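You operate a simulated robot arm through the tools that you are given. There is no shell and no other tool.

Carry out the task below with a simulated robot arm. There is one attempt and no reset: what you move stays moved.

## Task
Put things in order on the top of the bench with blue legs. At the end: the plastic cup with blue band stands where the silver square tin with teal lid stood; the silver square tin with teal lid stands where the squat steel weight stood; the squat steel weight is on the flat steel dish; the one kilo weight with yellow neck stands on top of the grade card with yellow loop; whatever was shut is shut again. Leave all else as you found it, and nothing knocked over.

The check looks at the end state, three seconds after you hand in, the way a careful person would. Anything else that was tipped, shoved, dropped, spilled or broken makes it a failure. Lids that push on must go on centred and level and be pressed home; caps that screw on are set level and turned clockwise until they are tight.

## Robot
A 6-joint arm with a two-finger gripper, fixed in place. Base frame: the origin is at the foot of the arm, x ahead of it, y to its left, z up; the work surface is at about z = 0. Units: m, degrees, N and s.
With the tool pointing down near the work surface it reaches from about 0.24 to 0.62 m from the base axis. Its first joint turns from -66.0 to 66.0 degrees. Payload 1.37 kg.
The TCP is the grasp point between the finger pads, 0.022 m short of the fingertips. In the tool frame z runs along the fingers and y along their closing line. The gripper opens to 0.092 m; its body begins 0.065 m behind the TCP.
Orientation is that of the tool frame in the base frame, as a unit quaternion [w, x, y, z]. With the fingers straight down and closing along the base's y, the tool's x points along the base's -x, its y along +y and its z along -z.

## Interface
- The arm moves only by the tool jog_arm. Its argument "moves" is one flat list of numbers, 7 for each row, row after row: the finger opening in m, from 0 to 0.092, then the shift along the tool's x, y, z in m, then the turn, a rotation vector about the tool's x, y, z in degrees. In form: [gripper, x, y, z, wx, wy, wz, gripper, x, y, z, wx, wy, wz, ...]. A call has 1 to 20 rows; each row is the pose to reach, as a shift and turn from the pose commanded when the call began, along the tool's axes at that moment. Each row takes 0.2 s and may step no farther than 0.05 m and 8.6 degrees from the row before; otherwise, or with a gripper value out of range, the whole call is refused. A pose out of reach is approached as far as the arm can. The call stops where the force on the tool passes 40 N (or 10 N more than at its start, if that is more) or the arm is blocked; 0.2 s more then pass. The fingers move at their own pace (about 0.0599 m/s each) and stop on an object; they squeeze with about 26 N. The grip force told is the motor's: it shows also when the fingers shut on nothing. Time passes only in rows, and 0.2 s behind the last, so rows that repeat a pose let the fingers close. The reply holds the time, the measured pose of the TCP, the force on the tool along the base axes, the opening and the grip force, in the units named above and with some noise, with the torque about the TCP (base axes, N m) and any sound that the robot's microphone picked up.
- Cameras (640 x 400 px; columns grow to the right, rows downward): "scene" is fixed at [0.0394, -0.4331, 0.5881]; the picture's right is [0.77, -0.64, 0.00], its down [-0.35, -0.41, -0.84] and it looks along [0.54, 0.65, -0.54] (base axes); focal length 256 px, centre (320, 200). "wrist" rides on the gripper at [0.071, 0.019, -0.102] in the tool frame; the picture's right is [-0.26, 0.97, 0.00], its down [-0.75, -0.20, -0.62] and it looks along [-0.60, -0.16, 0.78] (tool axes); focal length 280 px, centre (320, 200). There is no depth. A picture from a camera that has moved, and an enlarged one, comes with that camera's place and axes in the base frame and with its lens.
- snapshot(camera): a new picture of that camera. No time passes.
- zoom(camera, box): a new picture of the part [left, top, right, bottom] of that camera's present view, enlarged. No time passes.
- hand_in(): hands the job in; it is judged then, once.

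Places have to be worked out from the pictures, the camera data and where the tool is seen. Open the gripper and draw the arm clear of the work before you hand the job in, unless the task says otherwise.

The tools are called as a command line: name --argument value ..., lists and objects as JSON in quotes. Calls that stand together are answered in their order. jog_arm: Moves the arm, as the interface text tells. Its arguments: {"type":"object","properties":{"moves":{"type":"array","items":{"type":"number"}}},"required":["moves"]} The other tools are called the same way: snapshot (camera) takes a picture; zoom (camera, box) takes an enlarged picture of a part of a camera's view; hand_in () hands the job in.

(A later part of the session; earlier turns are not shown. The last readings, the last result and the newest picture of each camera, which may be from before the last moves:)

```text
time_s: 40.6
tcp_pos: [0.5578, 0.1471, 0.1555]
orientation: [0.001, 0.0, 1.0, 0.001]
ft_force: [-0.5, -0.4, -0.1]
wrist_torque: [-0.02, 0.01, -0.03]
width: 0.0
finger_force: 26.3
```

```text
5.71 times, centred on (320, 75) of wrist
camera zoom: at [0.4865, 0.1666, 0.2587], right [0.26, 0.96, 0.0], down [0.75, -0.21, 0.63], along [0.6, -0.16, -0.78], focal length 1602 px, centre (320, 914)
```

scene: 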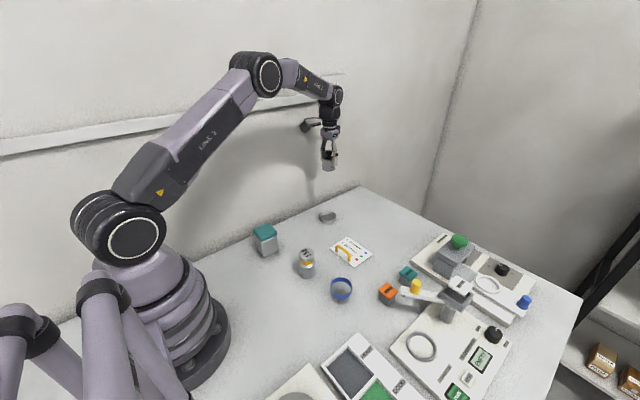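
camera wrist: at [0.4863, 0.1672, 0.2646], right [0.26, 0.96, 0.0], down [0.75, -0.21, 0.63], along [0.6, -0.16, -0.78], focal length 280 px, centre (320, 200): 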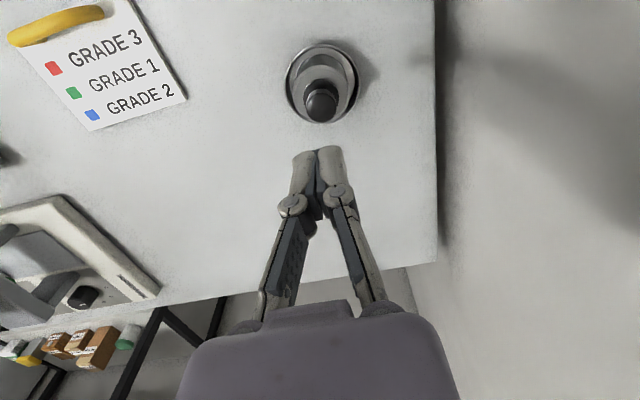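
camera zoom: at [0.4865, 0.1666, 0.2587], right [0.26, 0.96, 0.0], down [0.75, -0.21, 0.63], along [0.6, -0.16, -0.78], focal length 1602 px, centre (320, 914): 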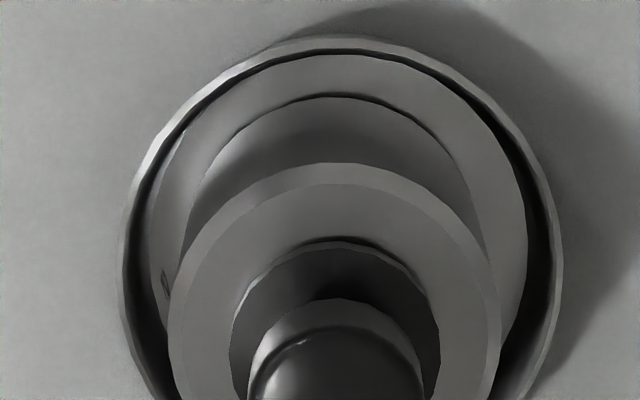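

The flange position is unchanged by the press, so the stopper is home, and the weight stands on the dish. Next is the tin: I rise and go back over it to measure it.

jog_arm --moves '[0.0, 0.0, 0, -0.04, 0, 0, 0, 0.03, 0.03, 0, -0.075, 0, 0, 0, 0.06, 0.07, 0, -0.1, 0, 0, 0, 0.092, 0.11, 0, -0.12, 0, 0, 0, 0.092, 0.15, 0, -0.12, 0, 0, 0, 0.092, 0.19, 0, -0.12, 0, 0, 0, 0.092, 0.23, 0, -0.12, 0, 0, 0, 0.092, 0.24, 0, -0.12, 0, 0, 0]'

snapshot --camera "wrist"

zoom --camera "wrist" --box '[240, 20, 440, 145]'

zoom --camera "scene" --box '[235, 210, 305, 265]'

```text
time_s: 42.4
tcp_pos: [0.3151, 0.1519, 0.2762]
orientation: [0.001, 0.001, 1.0, 0.001]
ft_force: [-0.5, 0.5, -0.1]
wrist_torque: [0.02, -0.03, -0.01]
width: 0.0919
finger_force: 0.2
```

```text
taken
camera wrist: at [0.2442, 0.1707, 0.3779], right [0.26, 0.96, 0.0], down [0.75, -0.21, 0.63], along [0.6, -0.16, -0.78], focal length 280 px, centre (320, 200)
```

wrist: 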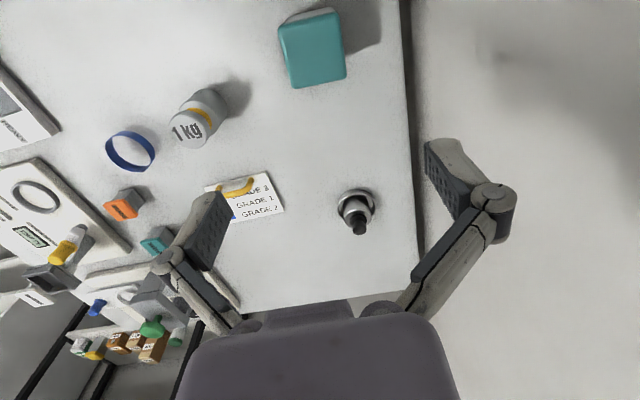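

```text
3.20 times, centred on (340, 82) of wrist
camera zoom: at [0.2442, 0.1707, 0.3779], right [0.26, 0.96, 0.0], down [0.75, -0.21, 0.63], along [0.6, -0.16, -0.78], focal length 897 px, centre (256, 576)
```

zoom: 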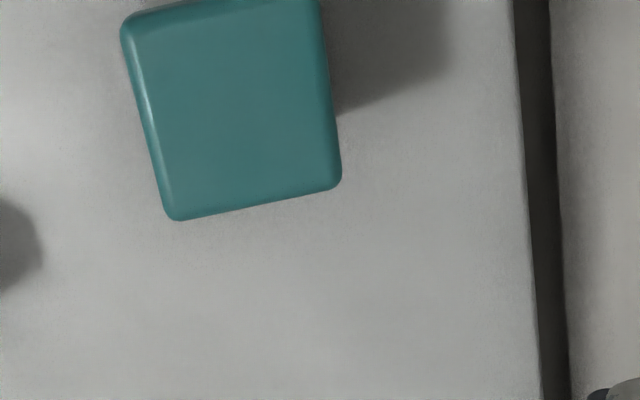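

```text
7.27 times, centred on (270, 238) of scene
camera zoom: at [0.0394, -0.4331, 0.5881], right [0.77, -0.64, 0.0], down [-0.35, -0.41, -0.84], along [0.54, 0.65, -0.54], focal length 1862 px, centre (684, -73)
```

zoom: 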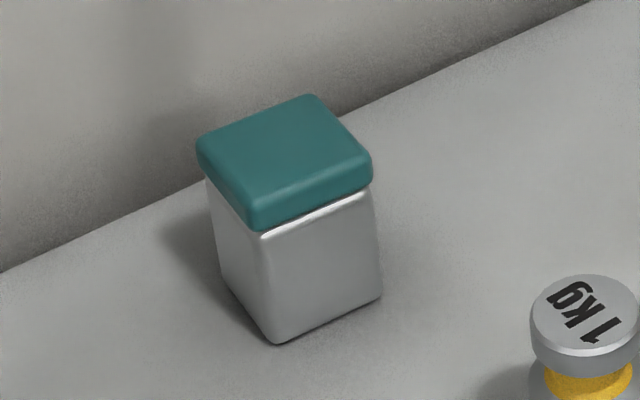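

The tin is about 50 mm square, 80 mm tall with a 56 mm wide lid over its top 14 mm, centred near (0.300, 0.150) and turned about -4°. I align the tool with it and come down to just above the lid.

jog_arm --moves '[0.092, 0.004, -0.0005, 0.03, 0, 0, 1, 0.092, 0.008, -0.001, 0.06, 0, 0, 2, 0.092, 0.012, -0.0015, 0.09, 0, 0, 3, 0.092, 0.015, -0.002, 0.12, 0, 0, 4.2, 0.092, 0.015, -0.002, 0.12, 0, 0, 4.2]'

snapshot --camera "wrist"

zoom --camera "wrist" --box '[200, 40, 440, 190]'

zoom --camera "scene" --box '[225, 190, 315, 265]'

```text
time_s: 43.6
tcp_pos: [0.3041, 0.1484, 0.1571]
orientation: [0.001, 0.038, 0.999, 0.001]
ft_force: [0.4, 0.3, 0.1]
wrist_torque: [0.02, -0.01, -0.01]
width: 0.092
finger_force: 0.0
```

```text
taken
camera wrist: at [0.2344, 0.1723, 0.2588], right [0.33, 0.94, 0.0], down [0.73, -0.26, 0.63], along [0.59, -0.21, -0.78], focal length 280 px, centre (320, 200)
```

wrist: 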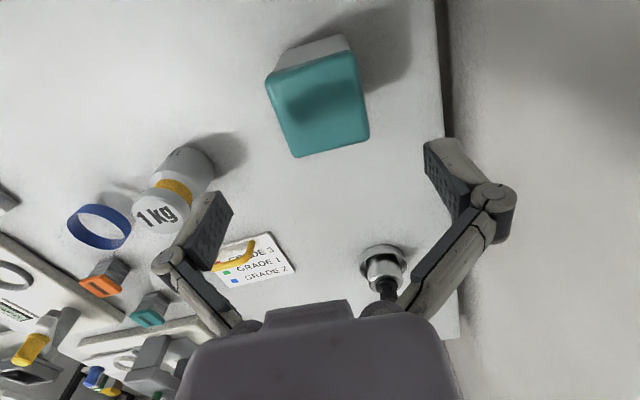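

```text
2.67 times, centred on (320, 115) of wrist
camera zoom: at [0.2344, 0.1723, 0.2588], right [0.33, 0.94, 0.0], down [0.73, -0.26, 0.63], along [0.59, -0.21, -0.78], focal length 748 px, centre (320, 427)
```

zoom: 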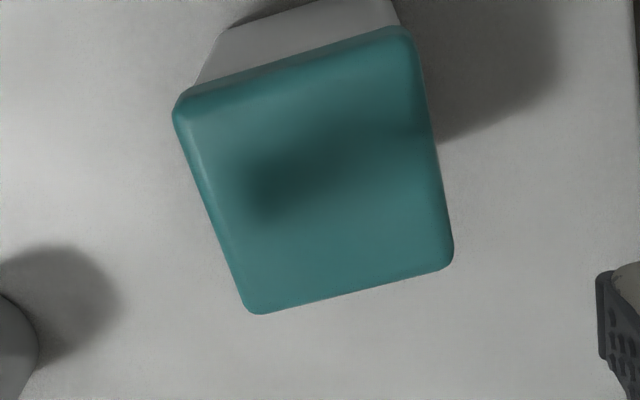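

```text
5.33 times, centred on (270, 228) of scene
camera zoom: at [0.0394, -0.4331, 0.5881], right [0.77, -0.64, 0.0], down [-0.35, -0.41, -0.84], along [0.54, 0.65, -0.54], focal length 1366 px, centre (587, 53)
```

zoom: 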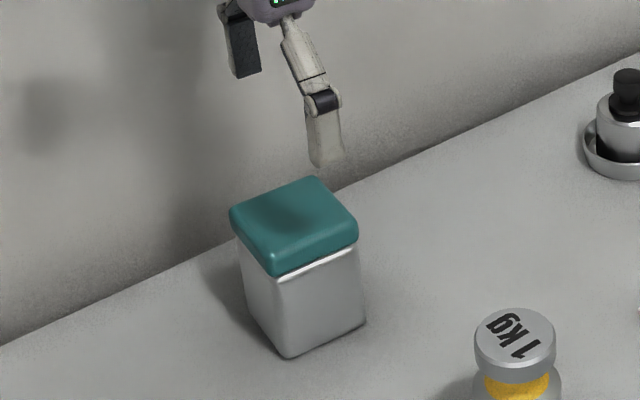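

The tin centre is confirmed at (0.2998, 0.1503), turned -4°. I shift the few millimetres and descend around the body to z≈0.034.

jog_arm --moves '[0.092, 0.0044, 0.0015, 0.02, 0, 0, 0, 0.092, 0.0044, 0.0015, 0.05, 0, 0, 0, 0.092, 0.0044, 0.0015, 0.08, 0, 0, 0, 0.092, 0.0044, 0.0015, 0.105, 0, 0, 0, 0.092, 0.0044, 0.0015, 0.123, 0, 0, 0, 0.092, 0.0044, 0.0015, 0.123, 0, 0, 0]'

snapshot --camera "wrist"

zoom --camera "scene" --box '[225, 200, 315, 270]'

```text
time_s: 45.0
tcp_pos: [0.2979, 0.1492, 0.0338]
orientation: [0.003, 0.038, 0.999, 0.001]
ft_force: [-0.8, -0.6, -0.5]
wrist_torque: [-0.03, -0.01, -0.04]
width: 0.0919
finger_force: 0.0
```

```text
taken
camera wrist: at [0.2269, 0.1737, 0.1354], right [0.33, 0.94, 0.0], down [0.73, -0.26, 0.63], along [0.59, -0.21, -0.78], focal length 280 px, centre (320, 200)
```

wrist: 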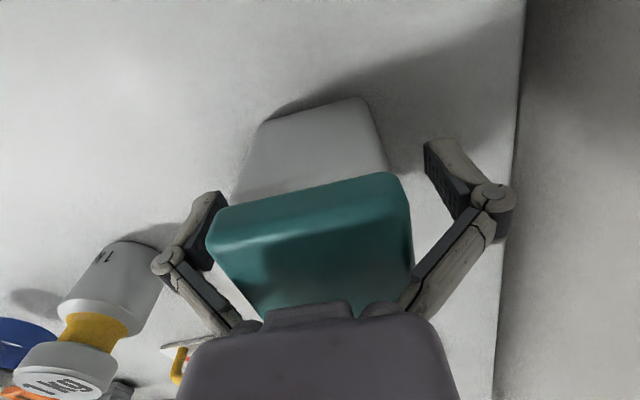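

```text
5.71 times, centred on (270, 235) of scene
camera zoom: at [0.0394, -0.4331, 0.5881], right [0.77, -0.64, 0.0], down [-0.35, -0.41, -0.84], along [0.54, 0.65, -0.54], focal length 1463 px, centre (606, 0)
```

zoom: 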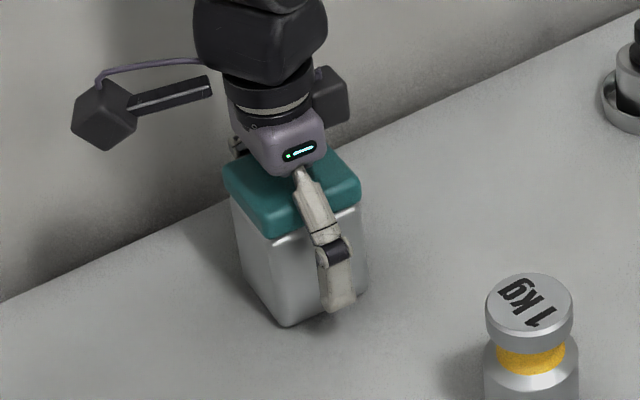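

The fingers straddle the tin without contact. To keep the pads off the lid skirt I go 6 mm lower and then close gently on the body.

jog_arm --moves '[0.092, 0, 0, 0.003, 0, 0, 0, 0.08, 0, 0, 0.006, 0, 0, 0, 0.065, 0, 0, 0.006, 0, 0, 0, 0.065, 0, 0, 0.006, 0, 0, 0]'

snapshot --camera "wrist"

zoom --camera "scene" --box '[245, 220, 305, 270]'

```text
time_s: 45.6
tcp_pos: [0.2975, 0.1505, 0.032]
orientation: [0.003, 0.037, 0.999, 0.001]
ft_force: [-5.2, -3.9, 36.4]
wrist_torque: [0.06, -0.2, 0.31]
width: 0.0872
finger_force: 24.5
stopped in row 2: the force on the tool passed its limit at 52 N (the readings are from after the stop); the commanded pose is now the measured one
```

```text
taken
camera wrist: at [0.2274, 0.1741, 0.1337], right [0.33, 0.94, 0.0], down [0.73, -0.26, 0.63], along [0.59, -0.21, -0.78], focal length 280 px, centre (320, 200)
```

wrist: 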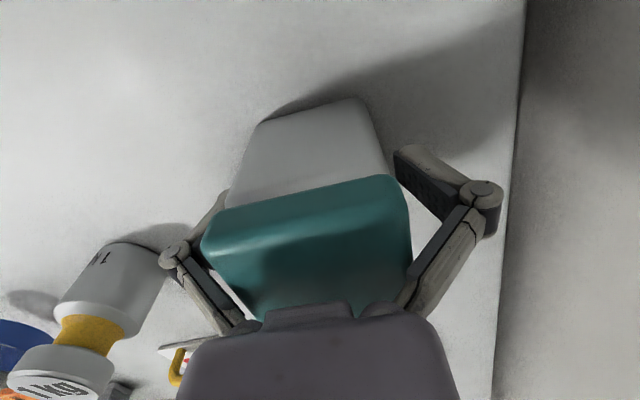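

```text
8.00 times, centred on (275, 245) of scene
camera zoom: at [0.0393, -0.4331, 0.588], right [0.77, -0.64, 0.0], down [-0.35, -0.41, -0.84], along [0.54, 0.65, -0.54], focal length 2048 px, centre (680, -160)
```

zoom: 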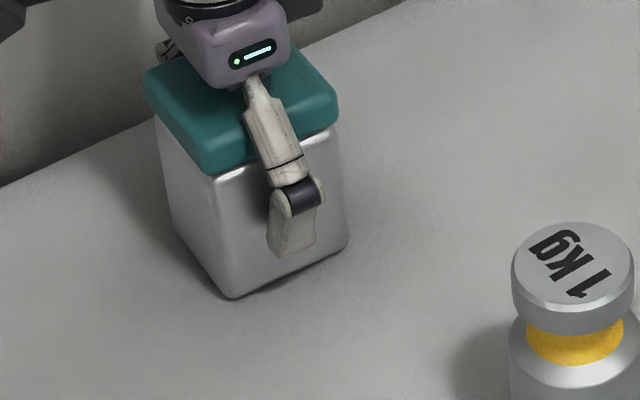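

The force limit tripped: the inner finger links wedge against the wide lid, so a straight-down grip this low is not possible. I open the fingers fully and rise clear at once.

jog_arm --moves '[0.092, 0, 0, -0.003, 0, 0, 0, 0.092, 0, 0, -0.008, 0, 0, 0, 0.092, 0, 0, -0.03, 0, 0, 0, 0.092, 0, 0, -0.07, 0, 0, 0, 0.092, 0, 0, -0.11, 0, 0, 0, 0.092, 0, 0, -0.11, 0, 0, 0]'

zoom --camera "wrist" --box '[200, 40, 440, 190]'

zoom --camera "scene" --box '[235, 210, 305, 265]'

```text
time_s: 47.0
tcp_pos: [0.2945, 0.1494, 0.1416]
orientation: [0.002, 0.038, 0.999, 0.001]
ft_force: [0.3, 0.4, 0.4]
wrist_torque: [-0.05, 0.0, -0.02]
width: 0.0919
finger_force: 0.1
```

```text
2.67 times, centred on (320, 115) of wrist
camera zoom: at [0.2237, 0.1742, 0.2433], right [0.33, 0.94, 0.0], down [0.73, -0.26, 0.63], along [0.59, -0.21, -0.78], focal length 748 px, centre (320, 427)
```

zoom: 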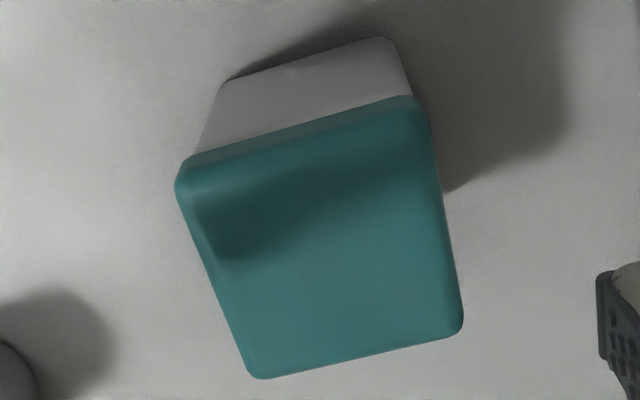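

```text
7.27 times, centred on (270, 238) of scene
camera zoom: at [0.0394, -0.4331, 0.5881], right [0.77, -0.64, 0.0], down [-0.35, -0.41, -0.84], along [0.54, 0.65, -0.54], focal length 1862 px, centre (684, -73)
```

zoom: 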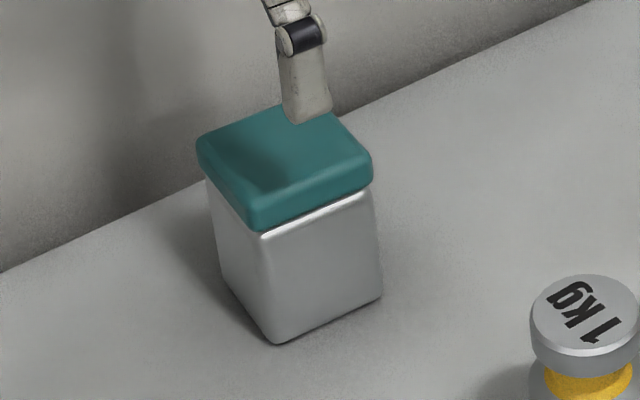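

The tin is exactly where it was. I will instead grip its body with the tool tilted about 40°, so the palm stays beside the lid. First I test in free air whether the arm can reach such a tilt here.

jog_arm --moves '[0.092, 0, 0, -0.02, 0, 8, 0, 0.092, 0, 0, -0.04, 0, 16, 0, 0.092, 0, 0, -0.06, 0, 24, 0, 0.092, 0, 0, -0.06, 0, 32, 0, 0.092, 0, 0, -0.06, 0, 40, 0, 0.092, 0, 0, -0.06, 0, 40, 0]'

snapshot --camera "wrist"

snapshot --camera "scene"

```text
time_s: 48.4
tcp_pos: [0.2979, 0.1492, 0.2006]
orientation: [-0.341, 0.035, 0.939, 0.014]
ft_force: [0.0, -0.5, -0.5]
wrist_torque: [0.01, 0.03, -0.05]
width: 0.092
finger_force: 0.1
```

```text
taken
camera wrist: at [0.3086, 0.1675, 0.3247], right [0.27, 0.95, -0.17], down [0.96, -0.28, 0.0], along [-0.05, -0.16, -0.99], focal length 280 px, centre (320, 200)
```

wrist: 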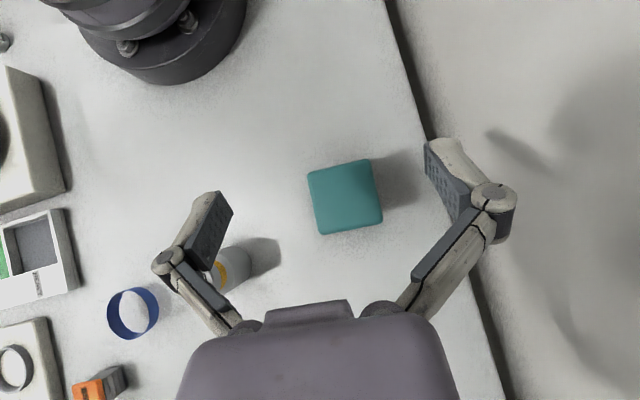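

```text
taken
```

scene: 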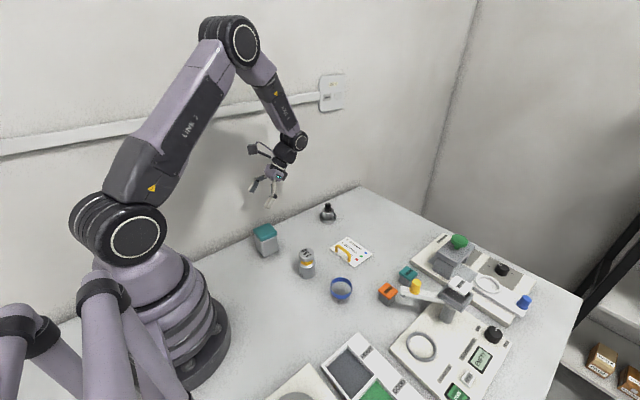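

The tilt is reachable here. Now I test the placing pose in the air: carry the same tilt to above the nest while turning the palm to the +y side.

jog_arm --moves '[0.092, -0.0042, -0.0404, -0.0122, 5.035, 0, -5.998, 0.092, -0.0083, -0.0809, -0.0244, 10.07, 0, -11.996, 0.092, -0.0125, -0.1213, -0.0366, 15.1, 0, -17.99, 0.092, -0.0167, -0.1618, -0.0487, 20.14, 0, -23.99, 0.092, -0.0208, -0.2022, -0.0609, 25.18, 0, -29.99, 0.092, -0.025, -0.2427, -0.0731, 30.21, 0, -35.99, 0.092, -0.0292, -0.2831, -0.0853, 35.25, 0, -41.99, 0.092, -0.0333, -0.3235, -0.0975, 40.28, 0, -47.98, 0.092, -0.0375, -0.364, -0.1097, 45.32, 0, -53.98, 0.092, -0.0417, -0.4044, -0.1218, 50.35, 0, -59.98, 0.092, -0.0458, -0.4449, -0.134, 55.39, 0, -65.98, 0.092, -0.05, -0.4853, -0.1462, 60.42, 0, -71.98, 0.092, -0.05, -0.4853, -0.1462, 60.42, 0, -71.98]'

snapshot --camera "wrist"

snapshot --camera "scene"

```text
time_s: 51.2
tcp_pos: [0.39, -0.3443, 0.2812]
orientation: [-0.241, -0.663, 0.667, -0.242]
ft_force: [-0.2, -0.1, 0.7]
wrist_torque: [0.01, -0.02, -0.02]
width: 0.0923
finger_force: 0.1
```

```text
taken
camera wrist: at [0.3707, -0.3339, 0.4051], right [-0.96, 0.2, -0.17], down [0.21, 0.98, 0.0], along [0.17, -0.04, -0.98], focal length 280 px, centre (320, 200)
```

wrist: 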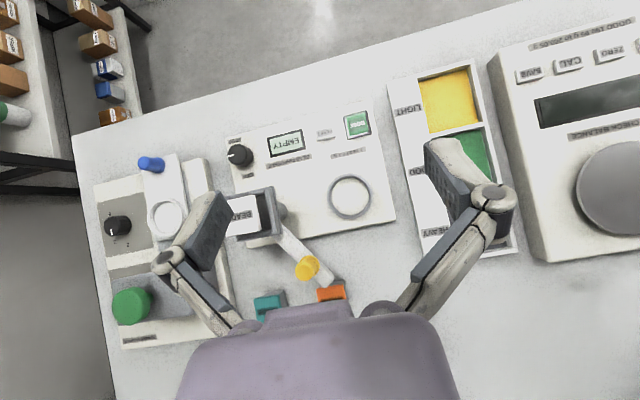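

```text
taken
```

scene: 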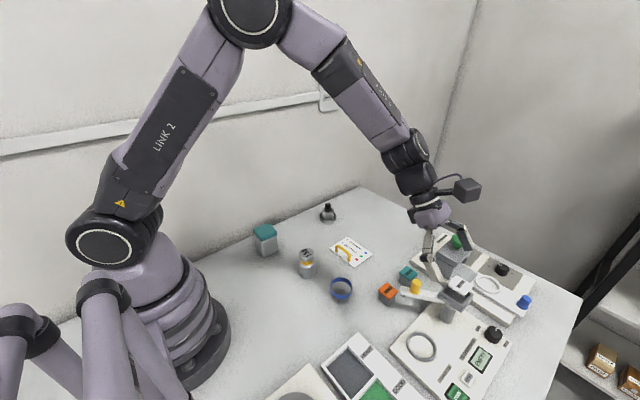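

The tilted pose over the nest is fully reachable. While here, the view is almost straight down, so I zoom on the empty nest to measure it.

zoom --camera "wrist" --box '[300, 150, 400, 240]'

zoom --camera "wrist" --box '[210, 130, 410, 310]'

zoom --camera "scene" --box '[395, 315, 455, 365]'

```text
4.44 times, centred on (350, 195) of wrist
camera zoom: at [0.3707, -0.3339, 0.4051], right [-0.96, 0.2, -0.17], down [0.21, 0.98, 0.0], along [0.17, -0.04, -0.98], focal length 1246 px, centre (187, 222)
```

zoom: 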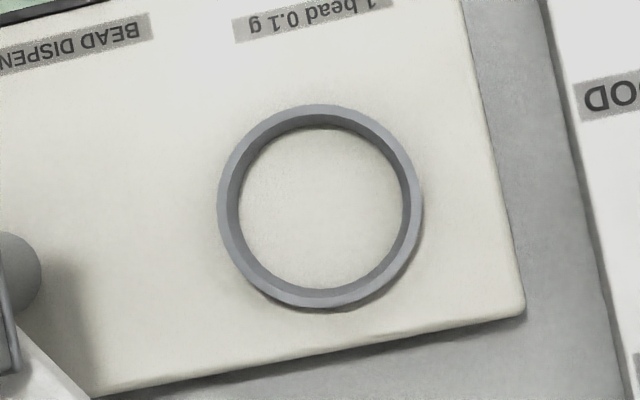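

```text
2.22 times, centred on (310, 220) of wrist
camera zoom: at [0.3707, -0.3339, 0.4051], right [-0.96, 0.2, -0.17], down [0.21, 0.98, 0.0], along [0.17, -0.04, -0.98], focal length 623 px, centre (342, 156)
```

zoom: 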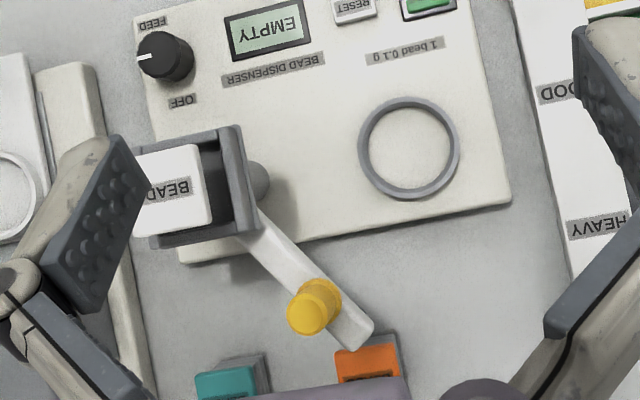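

```text
8.00 times, centred on (425, 340) of scene
camera zoom: at [0.0394, -0.4331, 0.5881], right [0.77, -0.64, 0.0], down [-0.35, -0.41, -0.84], along [0.54, 0.65, -0.54], focal length 2048 px, centre (-520, -920)
```

zoom: 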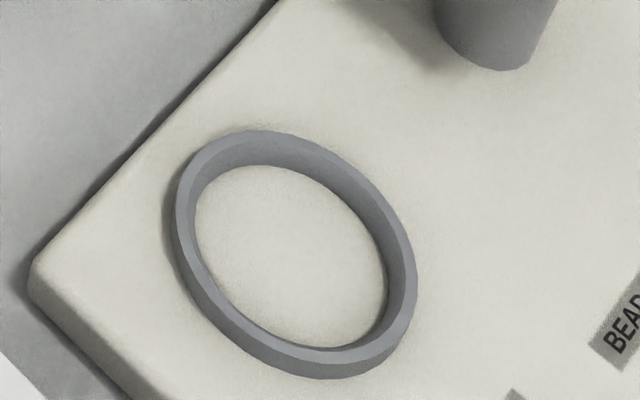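

The nest ring is centred at (0.395, -0.3455), outer diameter 63 mm, inner 52 mm. The hopper's white arm would be close to the palm here, so I test turning the palm further toward the base (azimuth 130°) and tilting to 48°.

jog_arm --moves '[0.092, 0, 0, 0, 5.144, 0, -6.128, 0.092, 0, 0, 0, 10.29, 0, -12.26, 0.092, 0, 0, 0, 15.43, 0, -18.38, 0.092, 0, 0, 0, 20.58, 0, -24.51, 0.092, 0, 0, 0, 25.72, 0, -30.64, 0.092, 0, 0, 0, 25.72, 0, -30.64]'

jog_arm --moves '[0.092, 0, 0, 0, 0, 4, 0, 0.092, 0, 0, 0, 0, 8, 0, 0.092, 0, 0, 0, 0, 8, 0]'

snapshot --camera "scene"

snapshot --camera "wrist"

```text
time_s: 52.6
tcp_pos: [0.3898, -0.3447, 0.2801]
orientation: [0.143, 0.85, -0.4, 0.311]
ft_force: [-0.9, 0.4, 0.8]
wrist_torque: [-0.02, 0.01, 0.0]
width: 0.0921
finger_force: 0.0
```

```text
time_s: 53.4
tcp_pos: [0.3923, -0.3436, 0.2809]
orientation: [0.171, 0.826, -0.388, 0.371]
ft_force: [-0.7, 0.7, 0.2]
wrist_torque: [0.01, -0.02, -0.02]
width: 0.092
finger_force: 0.1
out of reach, approached as far as the arm can: row 2
```

```text
taken
```

scene: 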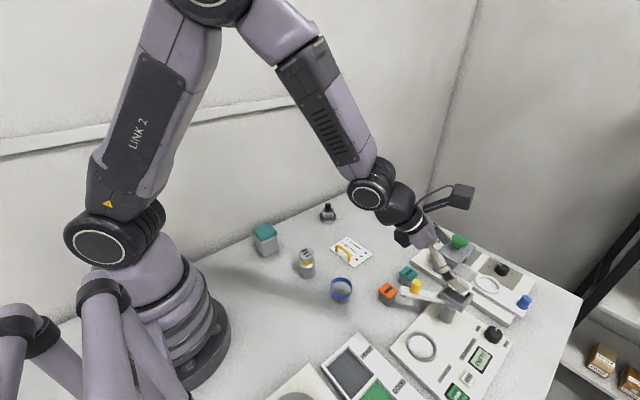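

```text
taken
camera wrist: at [0.3584, -0.3346, 0.4013], right [-0.85, -0.48, -0.2], down [-0.46, 0.88, -0.14], along [0.24, -0.03, -0.97], focal length 280 px, centre (320, 200)
```

wrist: 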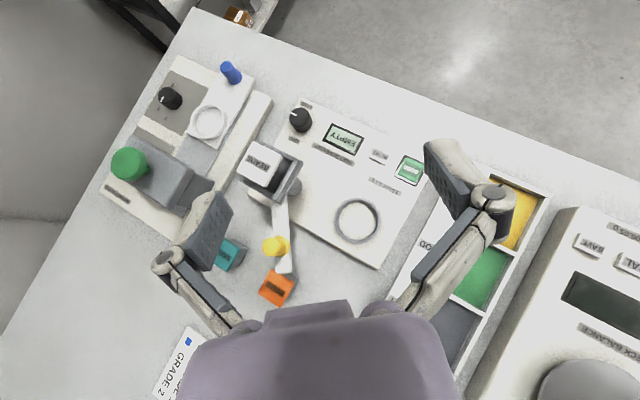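

A tilt of 48° is just out of reach at that azimuth, so I go for 42° at azimuth 115°. I test that orientation lower down, with the fingers partly closed to stay clear of the hopper.

jog_arm --moves '[0.06, 0, 0, 0, 0, -3, 0, 0.06, 0, 0, 0, 0, -6, 0, 0.06, 0, 0, 0, 0, -6, 0]'

jog_arm --moves '[0.06, 0, 0, 0, -5.02, 0, 5.575, 0.06, 0, 0, 0, -10.04, 0, 11.15, 0.06, -0.0284, 0, 0.0316, -10.04, 0, 11.15, 0.06, -0.0569, 0, 0.0632, -10.04, 0, 11.15, 0.06, -0.0853, 0, 0.0947, -10.04, 0, 11.15, 0.06, -0.1037, 0, 0.1152, -10.04, 0, 11.15, 0.06, -0.1037, 0, 0.1152, -10.04, 0, 11.15]'

snapshot --camera "wrist"

zoom --camera "scene" --box '[360, 220, 520, 360]'

```text
time_s: 54.2
tcp_pos: [0.3919, -0.3432, 0.281]
orientation: [0.151, 0.844, -0.398, 0.326]
ft_force: [0.2, 0.0, -0.4]
wrist_torque: [-0.01, 0.03, 0.0]
width: 0.06
finger_force: 0.0
```

```text
time_s: 55.8
tcp_pos: [0.3947, -0.3476, 0.1241]
orientation: [0.192, 0.785, -0.504, 0.304]
ft_force: [-0.2, -0.1, -0.7]
wrist_torque: [-0.01, 0.0, 0.0]
width: 0.0601
finger_force: 0.1
```

```text
taken
camera wrist: at [0.3703, -0.3414, 0.2468], right [-0.96, -0.23, -0.18], down [-0.22, 0.97, -0.04], along [0.18, 0.0, -0.98], focal length 280 px, centre (320, 200)
```

wrist: 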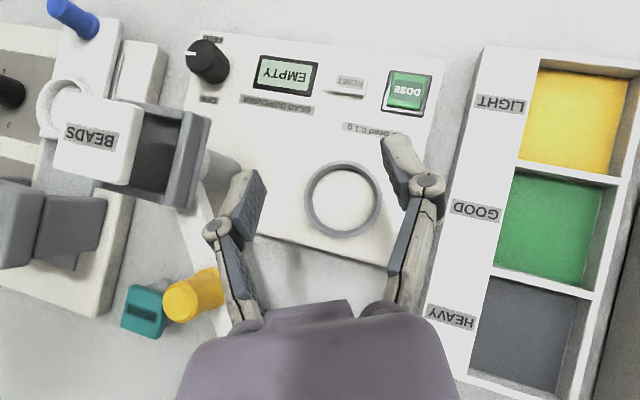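

```text
2.86 times, centred on (440, 290) of scene
camera zoom: at [0.0394, -0.4331, 0.5881], right [0.77, -0.64, 0.0], down [-0.35, -0.41, -0.84], along [0.54, 0.65, -0.54], focal length 732 px, centre (-23, -57)
```

zoom: 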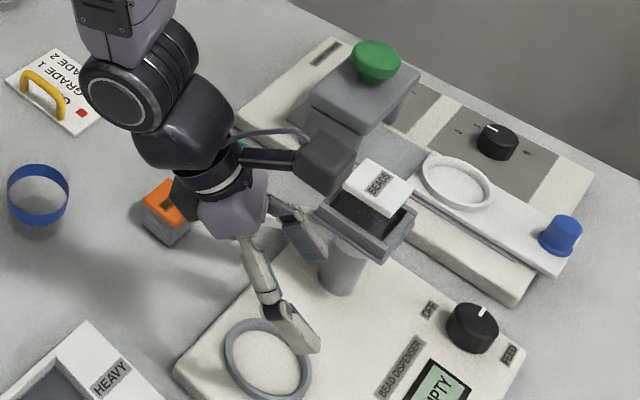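

The pose is reachable low down too. For more clearance from the hopper's arm I test 10° more yaw (azimuth 125°) here.

jog_arm --moves '[0.06, 0, 0, 0, 3.345, 0, -3.715, 0.06, 0, 0, 0, 6.69, 0, -7.43, 0.06, -0.02, 0, 0.0223, 6.69, 0, -7.43, 0.06, -0.02, 0, 0.0223, 6.69, 0, -7.43]'

snapshot --camera "wrist"

zoom --camera "scene" --box '[360, 220, 520, 360]'

```text
time_s: 56.8
tcp_pos: [0.3947, -0.3462, 0.0962]
orientation: [0.165, 0.827, -0.433, 0.319]
ft_force: [1.0, 0.0, 0.0]
wrist_torque: [0.01, -0.01, 0.0]
width: 0.0601
finger_force: 0.1
```

```text
taken
camera wrist: at [0.3689, -0.3448, 0.2195], right [-0.9, -0.39, -0.18], down [-0.39, 0.92, -0.04], along [0.18, 0.03, -0.98], focal length 280 px, centre (320, 200)
```

wrist: 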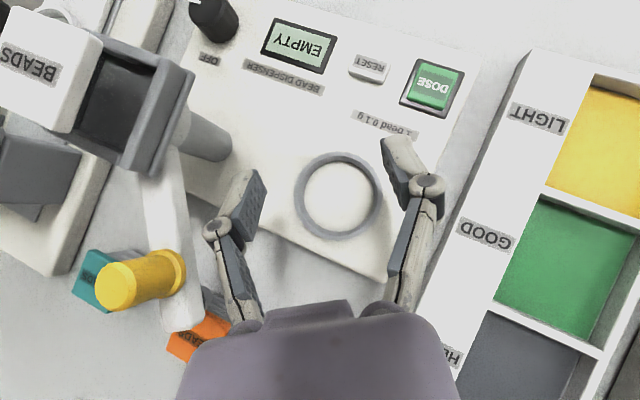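

```text
2.86 times, centred on (440, 290) of scene
camera zoom: at [0.0394, -0.4331, 0.5881], right [0.77, -0.64, 0.0], down [-0.35, -0.41, -0.84], along [0.54, 0.65, -0.54], focal length 732 px, centre (-23, -57)
```

zoom: 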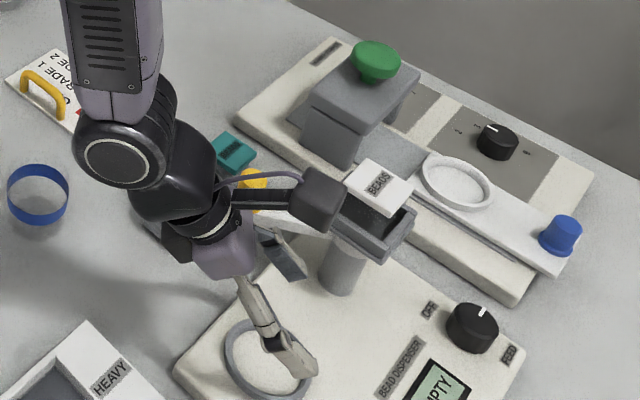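

The pose works at azimuth 125° and 42° tilt with good clearance. I now go back up and over to the tin, turning the palm back to its +x side, to a pre-approach point.

jog_arm --moves '[0.06, 0.0312, 0, -0.0347, 0, 0, 0, 0.06, 0.0625, 0, -0.0693, 0, 0, 0, 0.06, 0.0937, 0, -0.104, 0, 0, 0, 0.06, 0.07475, -0.01673, -0.12138, -5.406, 0, 6.004, 0.06, 0.0558, -0.03346, -0.13876, -10.81, 0, 12.01, 0.06, 0.03685, -0.0502, -0.15614, -16.22, 0, 18.01, 0.06, 0.0179, -0.06693, -0.17353, -21.62, 0, 24.02, 0.06, -0.00105, -0.08366, -0.19091, -27.03, 0, 30.02, 0.06, -0.02, -0.10039, -0.20829, -32.44, 0, 36.02, 0.06, -0.03895, -0.11712, -0.22567, -37.84, 0, 42.03, 0.06, -0.0579, -0.13385, -0.24305, -43.25, 0, 48.03, 0.06, -0.07685, -0.15058, -0.26043, -48.65, 0, 54.04, 0.06, -0.0958, -0.16731, -0.27781, -54.06, 0, 60.04, 0.06, -0.11475, -0.18404, -0.29519, -59.47, 0, 66.04, 0.07, -0.1337, -0.20078, -0.31258, -64.87, 0, 72.05, 0.08, -0.15265, -0.21751, -0.32996, -70.28, 0, 78.05, 0.092, -0.1716, -0.23424, -0.34734, -75.68, 0, 84.06, 0.092, -0.19055, -0.25097, -0.36472, -81.09, 0, 90.06, 0.092, -0.2095, -0.2677, -0.3821, -86.5, 0, 96.06, 0.092, -0.2095, -0.2677, -0.3821, -86.5, 0, 96.06]'

snapshot --camera "wrist"

```text
time_s: 61.0
tcp_pos: [0.3791, 0.146, 0.2366]
orientation: [-0.356, 0.038, 0.934, 0.015]
ft_force: [0.0, 0.0, -0.2]
wrist_torque: [0.02, 0.0, 0.0]
width: 0.0921
finger_force: 0.1
```

```text
taken
camera wrist: at [0.3956, 0.1638, 0.3596], right [0.27, 0.95, -0.17], down [0.96, -0.28, -0.04], along [-0.08, -0.16, -0.98], focal length 280 px, centre (320, 200)
```

wrist: 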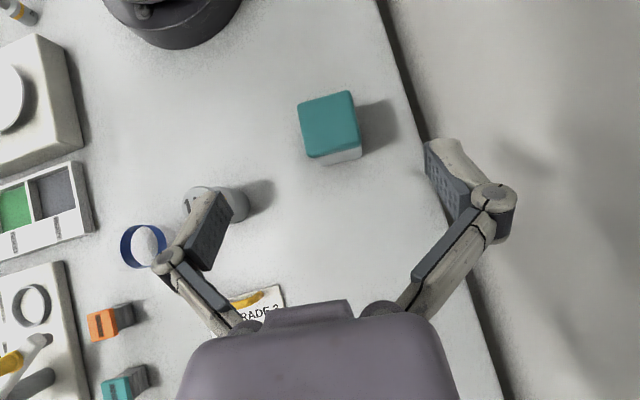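

The pre-approach pose is right: tilt 41.6°, palm toward +x, tin at (0.300, 0.150). I come down to the start of the slanted approach line and check.

jog_arm --moves '[0.092, -0.0296, -0.0006, 0.0337, 0, 0, 0, 0.092, -0.0591, -0.0011, 0.0673, 0, 0, 0, 0.092, -0.0887, -0.0017, 0.101, 0, 0, 0, 0.092, -0.0887, -0.0017, 0.101, 0, 0, 0]'

snapshot --camera "wrist"

zoom --camera "scene" --box '[225, 170, 345, 270]'

```text
time_s: 62.0
tcp_pos: [0.3792, 0.1433, 0.1027]
orientation: [-0.356, 0.037, 0.934, 0.015]
ft_force: [0.1, 0.0, 0.2]
wrist_torque: [-0.04, -0.02, 0.01]
width: 0.092
finger_force: 0.1
```

```text
taken
camera wrist: at [0.395, 0.1616, 0.2264], right [0.27, 0.95, -0.17], down [0.96, -0.28, -0.04], along [-0.08, -0.16, -0.98], focal length 280 px, centre (320, 200)
```

wrist: 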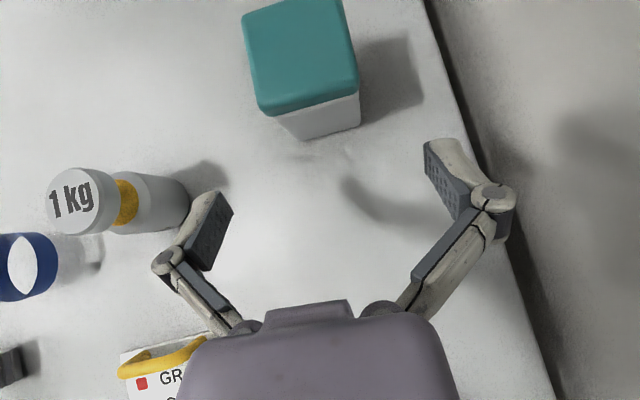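

```text
4.00 times, centred on (285, 220) of scene
camera zoom: at [0.0394, -0.4331, 0.5881], right [0.77, -0.64, 0.0], down [-0.35, -0.41, -0.84], along [0.54, 0.65, -0.54], focal length 1024 px, centre (460, 120)
```

zoom: 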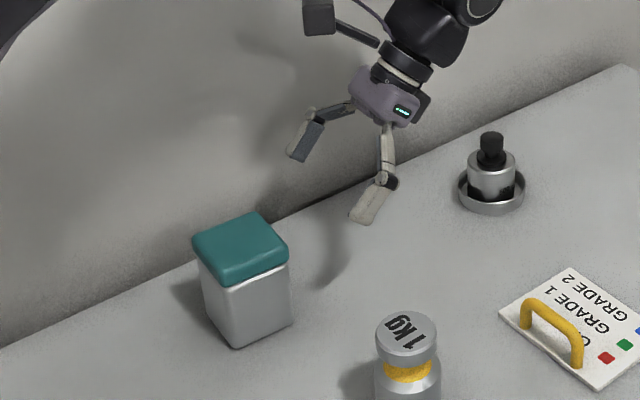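

All clear. I advance along the tool axis around the tin, stopping 3 cm short to check.

jog_arm --moves '[0.092, 0.0004, 0.0001, 0.025, 0, 0, 0, 0.092, 0.0008, 0.0002, 0.05, 0, 0, 0, 0.092, 0.001, 0.0003, 0.07, 0, 0, 0, 0.092, 0.001, 0.0003, 0.07, 0, 0, 0]'

snapshot --camera "wrist"

zoom --camera "scene" --box '[235, 190, 325, 265]'

```text
time_s: 63.0
tcp_pos: [0.3312, 0.1484, 0.0547]
orientation: [-0.357, 0.036, 0.933, 0.014]
ft_force: [0.1, 0.9, -0.2]
wrist_torque: [0.0, 0.02, 0.03]
width: 0.0917
finger_force: 0.0
```

```text
taken
camera wrist: at [0.3477, 0.1663, 0.177], right [0.27, 0.95, -0.17], down [0.96, -0.28, -0.04], along [-0.08, -0.16, -0.98], focal length 280 px, centre (320, 200)
```

wrist: 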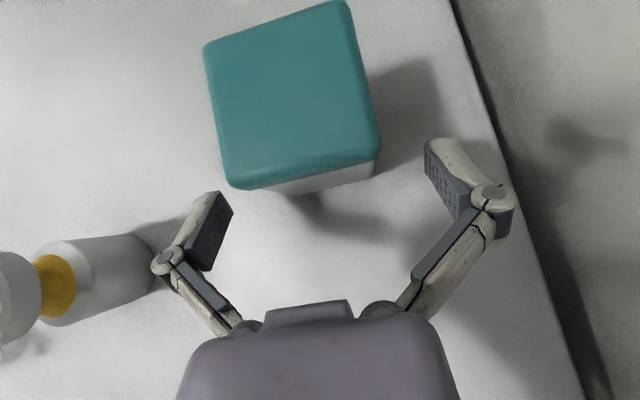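

```text
5.33 times, centred on (280, 228) of scene
camera zoom: at [0.0394, -0.4331, 0.5881], right [0.77, -0.64, 0.0], down [-0.35, -0.41, -0.84], along [0.54, 0.65, -0.54], focal length 1366 px, centre (533, 53)
```

zoom: 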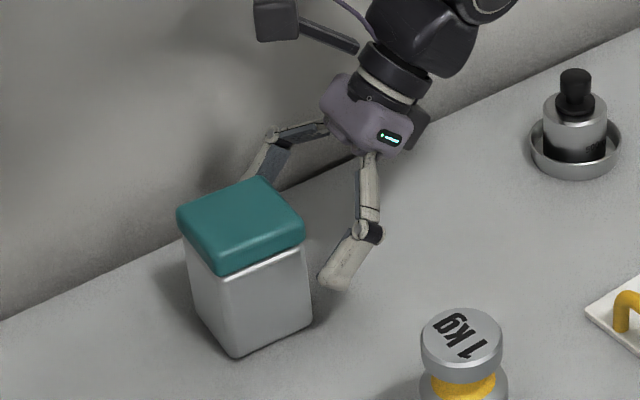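

The tin is centred between the open fingers. I advance the last 3 cm to straddle the body below the lid.

jog_arm --moves '[0.092, -0.0005, -0.0002, 0.01, 0, 0, 0, 0.092, -0.001, -0.0004, 0.02, 0, 0, 0, 0.092, -0.0016, -0.0006, 0.028, 0, 0, 0, 0.092, -0.0016, -0.0006, 0.0317, 0, 0, 0, 0.092, -0.0016, -0.0006, 0.0317, 0, 0, 0]'

snapshot --camera "wrist"

zoom --camera "scene" --box '[235, 200, 325, 270]'

```text
time_s: 64.2
tcp_pos: [0.3098, 0.1498, 0.0287]
orientation: [-0.356, 0.038, 0.933, 0.016]
ft_force: [-1.1, -0.7, 0.2]
wrist_torque: [-0.02, 0.0, -0.01]
width: 0.0922
finger_force: 0.1
```

```text
taken
camera wrist: at [0.326, 0.1683, 0.1521], right [0.27, 0.95, -0.17], down [0.96, -0.28, -0.04], along [-0.08, -0.16, -0.98], focal length 280 px, centre (320, 200)
```

wrist: 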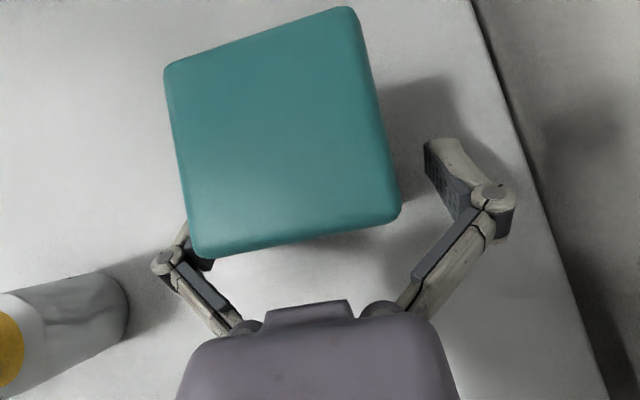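

```text
5.71 times, centred on (280, 235) of scene
camera zoom: at [0.0394, -0.4331, 0.5881], right [0.77, -0.64, 0.0], down [-0.35, -0.41, -0.84], along [0.54, 0.65, -0.54], focal length 1463 px, centre (549, 0)
```

zoom: 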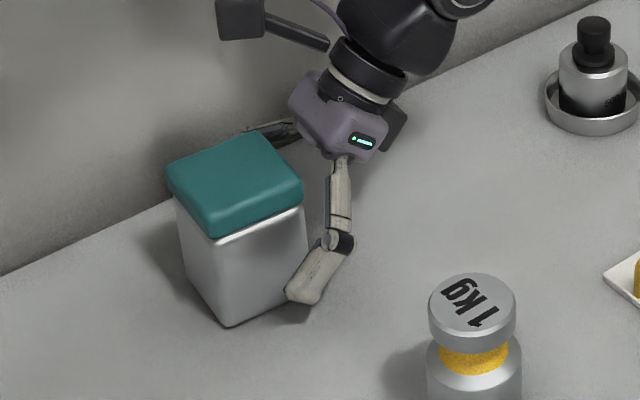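

Both fingers are beside the body below the lid. For more margin between the links and the lid edge I back off 4 mm in x, then close stepwise, first to 60 mm.

jog_arm --moves '[0.092, -0.003, 0.0003, -0.0027, 0, 0, 0, 0.08, -0.003, 0.0003, -0.0027, 0, 0, 0, 0.06, -0.003, 0.0003, -0.0027, 0, 0, 0, 0.06, -0.003, 0.0003, -0.0027, 0, 0, 0]'

snapshot --camera "wrist"

zoom --camera "scene" --box '[245, 215, 315, 270]'

```text
time_s: 65.2
tcp_pos: [0.3141, 0.1518, 0.0287]
orientation: [-0.356, 0.037, 0.933, 0.015]
ft_force: [0.0, 0.0, -0.6]
wrist_torque: [0.01, 0.01, -0.01]
width: 0.0599
finger_force: 0.2
```

```text
taken
camera wrist: at [0.3299, 0.1682, 0.1517], right [0.27, 0.95, -0.17], down [0.96, -0.28, -0.04], along [-0.08, -0.16, -0.98], focal length 280 px, centre (320, 200)
```

wrist: 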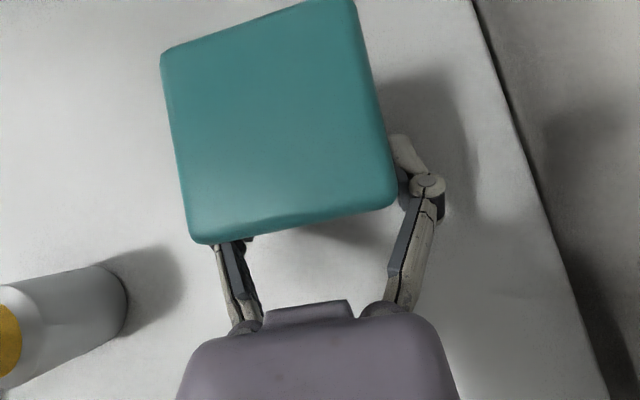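

```text
7.27 times, centred on (280, 242) of scene
camera zoom: at [0.0394, -0.4331, 0.5881], right [0.77, -0.64, 0.0], down [-0.35, -0.41, -0.84], along [0.54, 0.65, -0.54], focal length 1862 px, centre (611, -109)
```

zoom: 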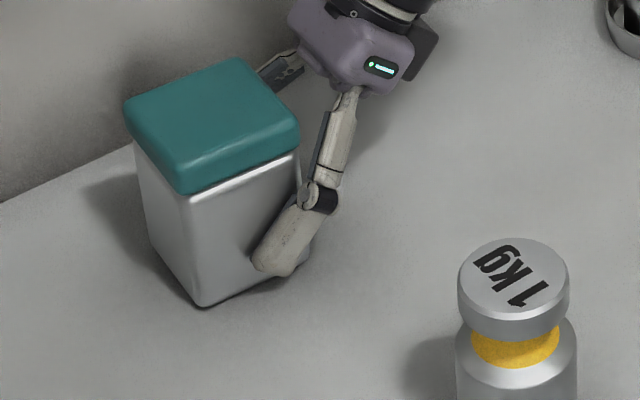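

The fingers slid in below the lid without any contact force. I close fully on the body.

jog_arm --moves '[0.05, 0, 0, 0, 0, 0, 0, 0.03, 0, 0, 0, 0, 0, 0, 0.03, 0, 0, 0, 0, 0, 0]'

snapshot --camera "wrist"

zoom --camera "scene" --box '[245, 215, 315, 270]'

```text
time_s: 66.0
tcp_pos: [0.3146, 0.1515, 0.0281]
orientation: [-0.356, 0.036, 0.934, 0.014]
ft_force: [-0.2, 1.2, 1.0]
wrist_torque: [0.09, 0.09, -0.08]
width: 0.0556
finger_force: 25.6
```

```text
taken
camera wrist: at [0.3299, 0.1683, 0.1518], right [0.27, 0.95, -0.17], down [0.96, -0.28, -0.04], along [-0.08, -0.16, -0.98], focal length 280 px, centre (320, 200)
```

wrist: 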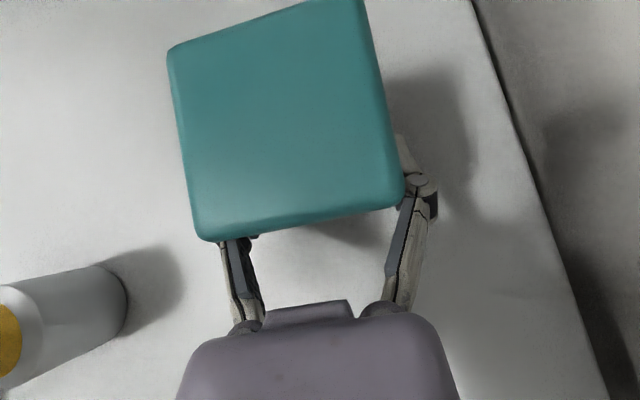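

```text
7.27 times, centred on (280, 242) of scene
camera zoom: at [0.0394, -0.4331, 0.5881], right [0.77, -0.64, 0.0], down [-0.35, -0.41, -0.84], along [0.54, 0.65, -0.54], focal length 1862 px, centre (611, -109)
```

zoom: 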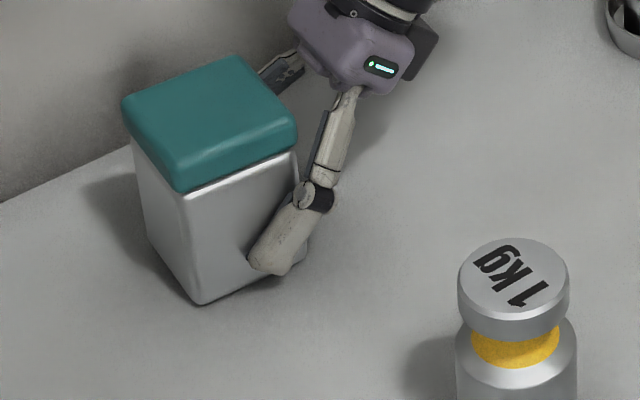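

The grip holds at 55.6 mm on the body. I lift slowly by 2 cm and check that the tin comes level with its lid.

jog_arm --moves '[0.03, 0.002, 0, -0.0022, 0, 0, 0, 0.03, 0.0047, 0, -0.0052, 0, 0, 0, 0.03, 0.0087, 0, -0.0097, 0, 0, 0, 0.03, 0.0134, 0, -0.0149, 0, 0, 0, 0.03, 0.0134, 0, -0.0149, 0, 0, 0]'

snapshot --camera "wrist"

zoom --camera "scene" --box '[245, 205, 315, 260]'

```text
time_s: 67.2
tcp_pos: [0.3131, 0.1493, 0.0491]
orientation: [-0.356, 0.037, 0.933, 0.015]
ft_force: [-0.9, 0.3, -1.3]
wrist_torque: [0.04, -0.02, 0.01]
width: 0.0557
finger_force: 26.4
```

```text
taken
camera wrist: at [0.3294, 0.1679, 0.1726], right [0.27, 0.95, -0.17], down [0.96, -0.28, -0.04], along [-0.08, -0.16, -0.98], focal length 280 px, centre (320, 200)
```

wrist: 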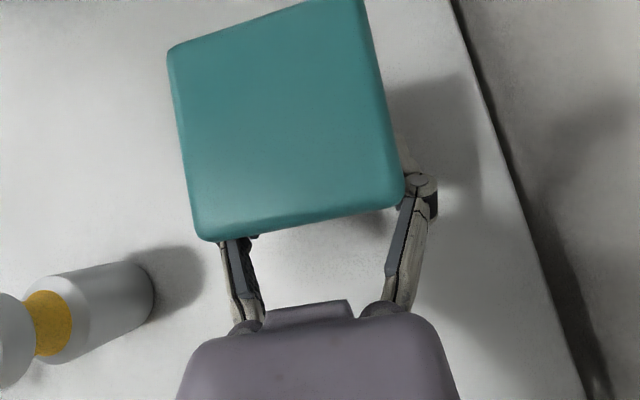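

```text
7.27 times, centred on (280, 232) of scene
camera zoom: at [0.0394, -0.4331, 0.5881], right [0.77, -0.64, 0.0], down [-0.35, -0.41, -0.84], along [0.54, 0.65, -0.54], focal length 1862 px, centre (611, -36)
```

zoom: 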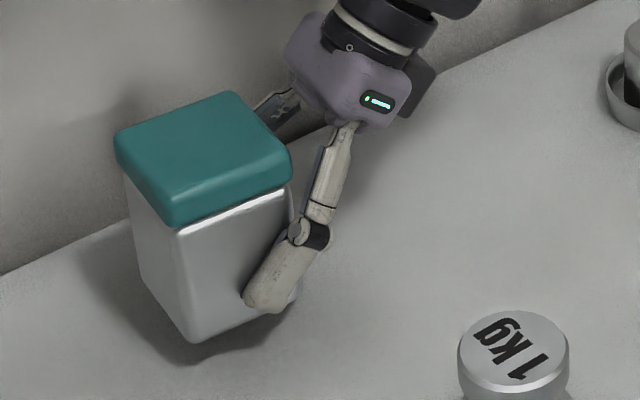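

The tin hangs level with its lid on, about 0.13 kg. I raise it well clear.

jog_arm --moves '[0.03, 0.0316, 0, -0.0355, 0, 0, 0, 0.03, 0.0633, 0, -0.071, 0, 0, 0, 0.03, 0.0949, 0, -0.1065, 0, 0, 0, 0.03, 0.1265, 0, -0.142, 0, 0, 0, 0.03, 0.1265, 0, -0.142, 0, 0, 0]'

jog_arm --moves '[0.03, -0.00524, -0.02969, -0.00471, 5.407, 0, -6.039, 0.03, -0.01048, -0.05939, -0.00941, 10.814, 0, -12.078, 0.03, -0.01571, -0.08908, -0.01412, 16.22, 0, -18.117, 0.03, -0.02095, -0.11878, -0.01883, 21.628, 0, -24.156, 0.03, -0.02619, -0.14847, -0.02353, 27.035, 0, -30.195, 0.03, -0.03143, -0.17816, -0.02824, 32.442, 0, -36.234, 0.03, -0.03666, -0.20786, -0.03294, 37.849, 0, -42.273, 0.03, -0.0419, -0.23755, -0.03765, 43.256, 0, -48.312, 0.03, -0.04714, -0.26724, -0.04236, 48.663, 0, -54.351, 0.03, -0.05238, -0.29694, -0.04706, 54.07, 0, -60.39, 0.03, -0.05761, -0.32663, -0.05177, 59.477, 0, -66.429, 0.03, -0.06285, -0.35633, -0.05648, 64.884, 0, -72.468, 0.03, -0.06809, -0.38602, -0.06118, 70.291, 0, -78.507, 0.03, -0.07333, -0.41571, -0.06589, 75.698, 0, -84.546, 0.03, -0.07856, -0.44541, -0.07059, 81.105, 0, -90.585, 0.03, -0.0838, -0.4751, -0.0753, 86.51, 0, -96.62, 0.03, -0.0838, -0.4751, -0.0753, 86.51, 0, -96.62]'

snapshot --camera "wrist"

snapshot --camera "scene"

```text
time_s: 68.4
tcp_pos: [0.3083, 0.1493, 0.2407]
orientation: [-0.357, 0.038, 0.933, 0.015]
ft_force: [-0.2, 0.6, -0.9]
wrist_torque: [0.0, -0.02, 0.0]
width: 0.0555
finger_force: 26.0
```

```text
time_s: 72.0
tcp_pos: [0.3872, -0.3309, 0.2368]
orientation: [0.163, 0.829, -0.431, 0.317]
ft_force: [0.0, 0.3, -1.4]
wrist_torque: [0.0, 0.02, -0.01]
width: 0.0554
finger_force: 26.1
```

```text
taken
camera wrist: at [0.3628, -0.3309, 0.361], right [-0.9, -0.4, -0.18], down [-0.4, 0.92, -0.03], along [0.18, 0.04, -0.98], focal length 280 px, centre (320, 200)
```

wrist: 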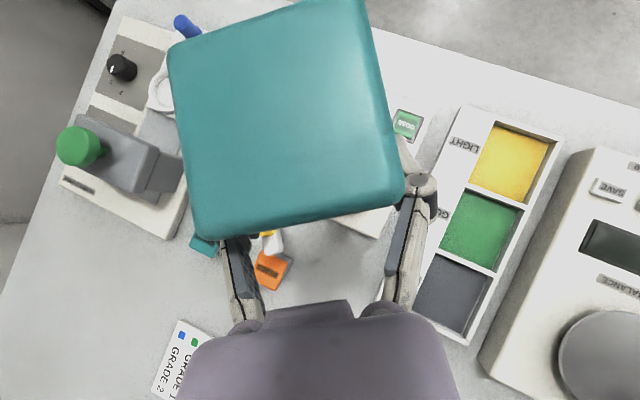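

```text
taken
```

scene: 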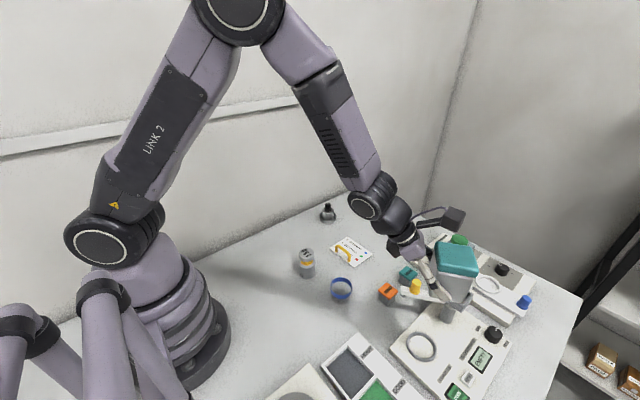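

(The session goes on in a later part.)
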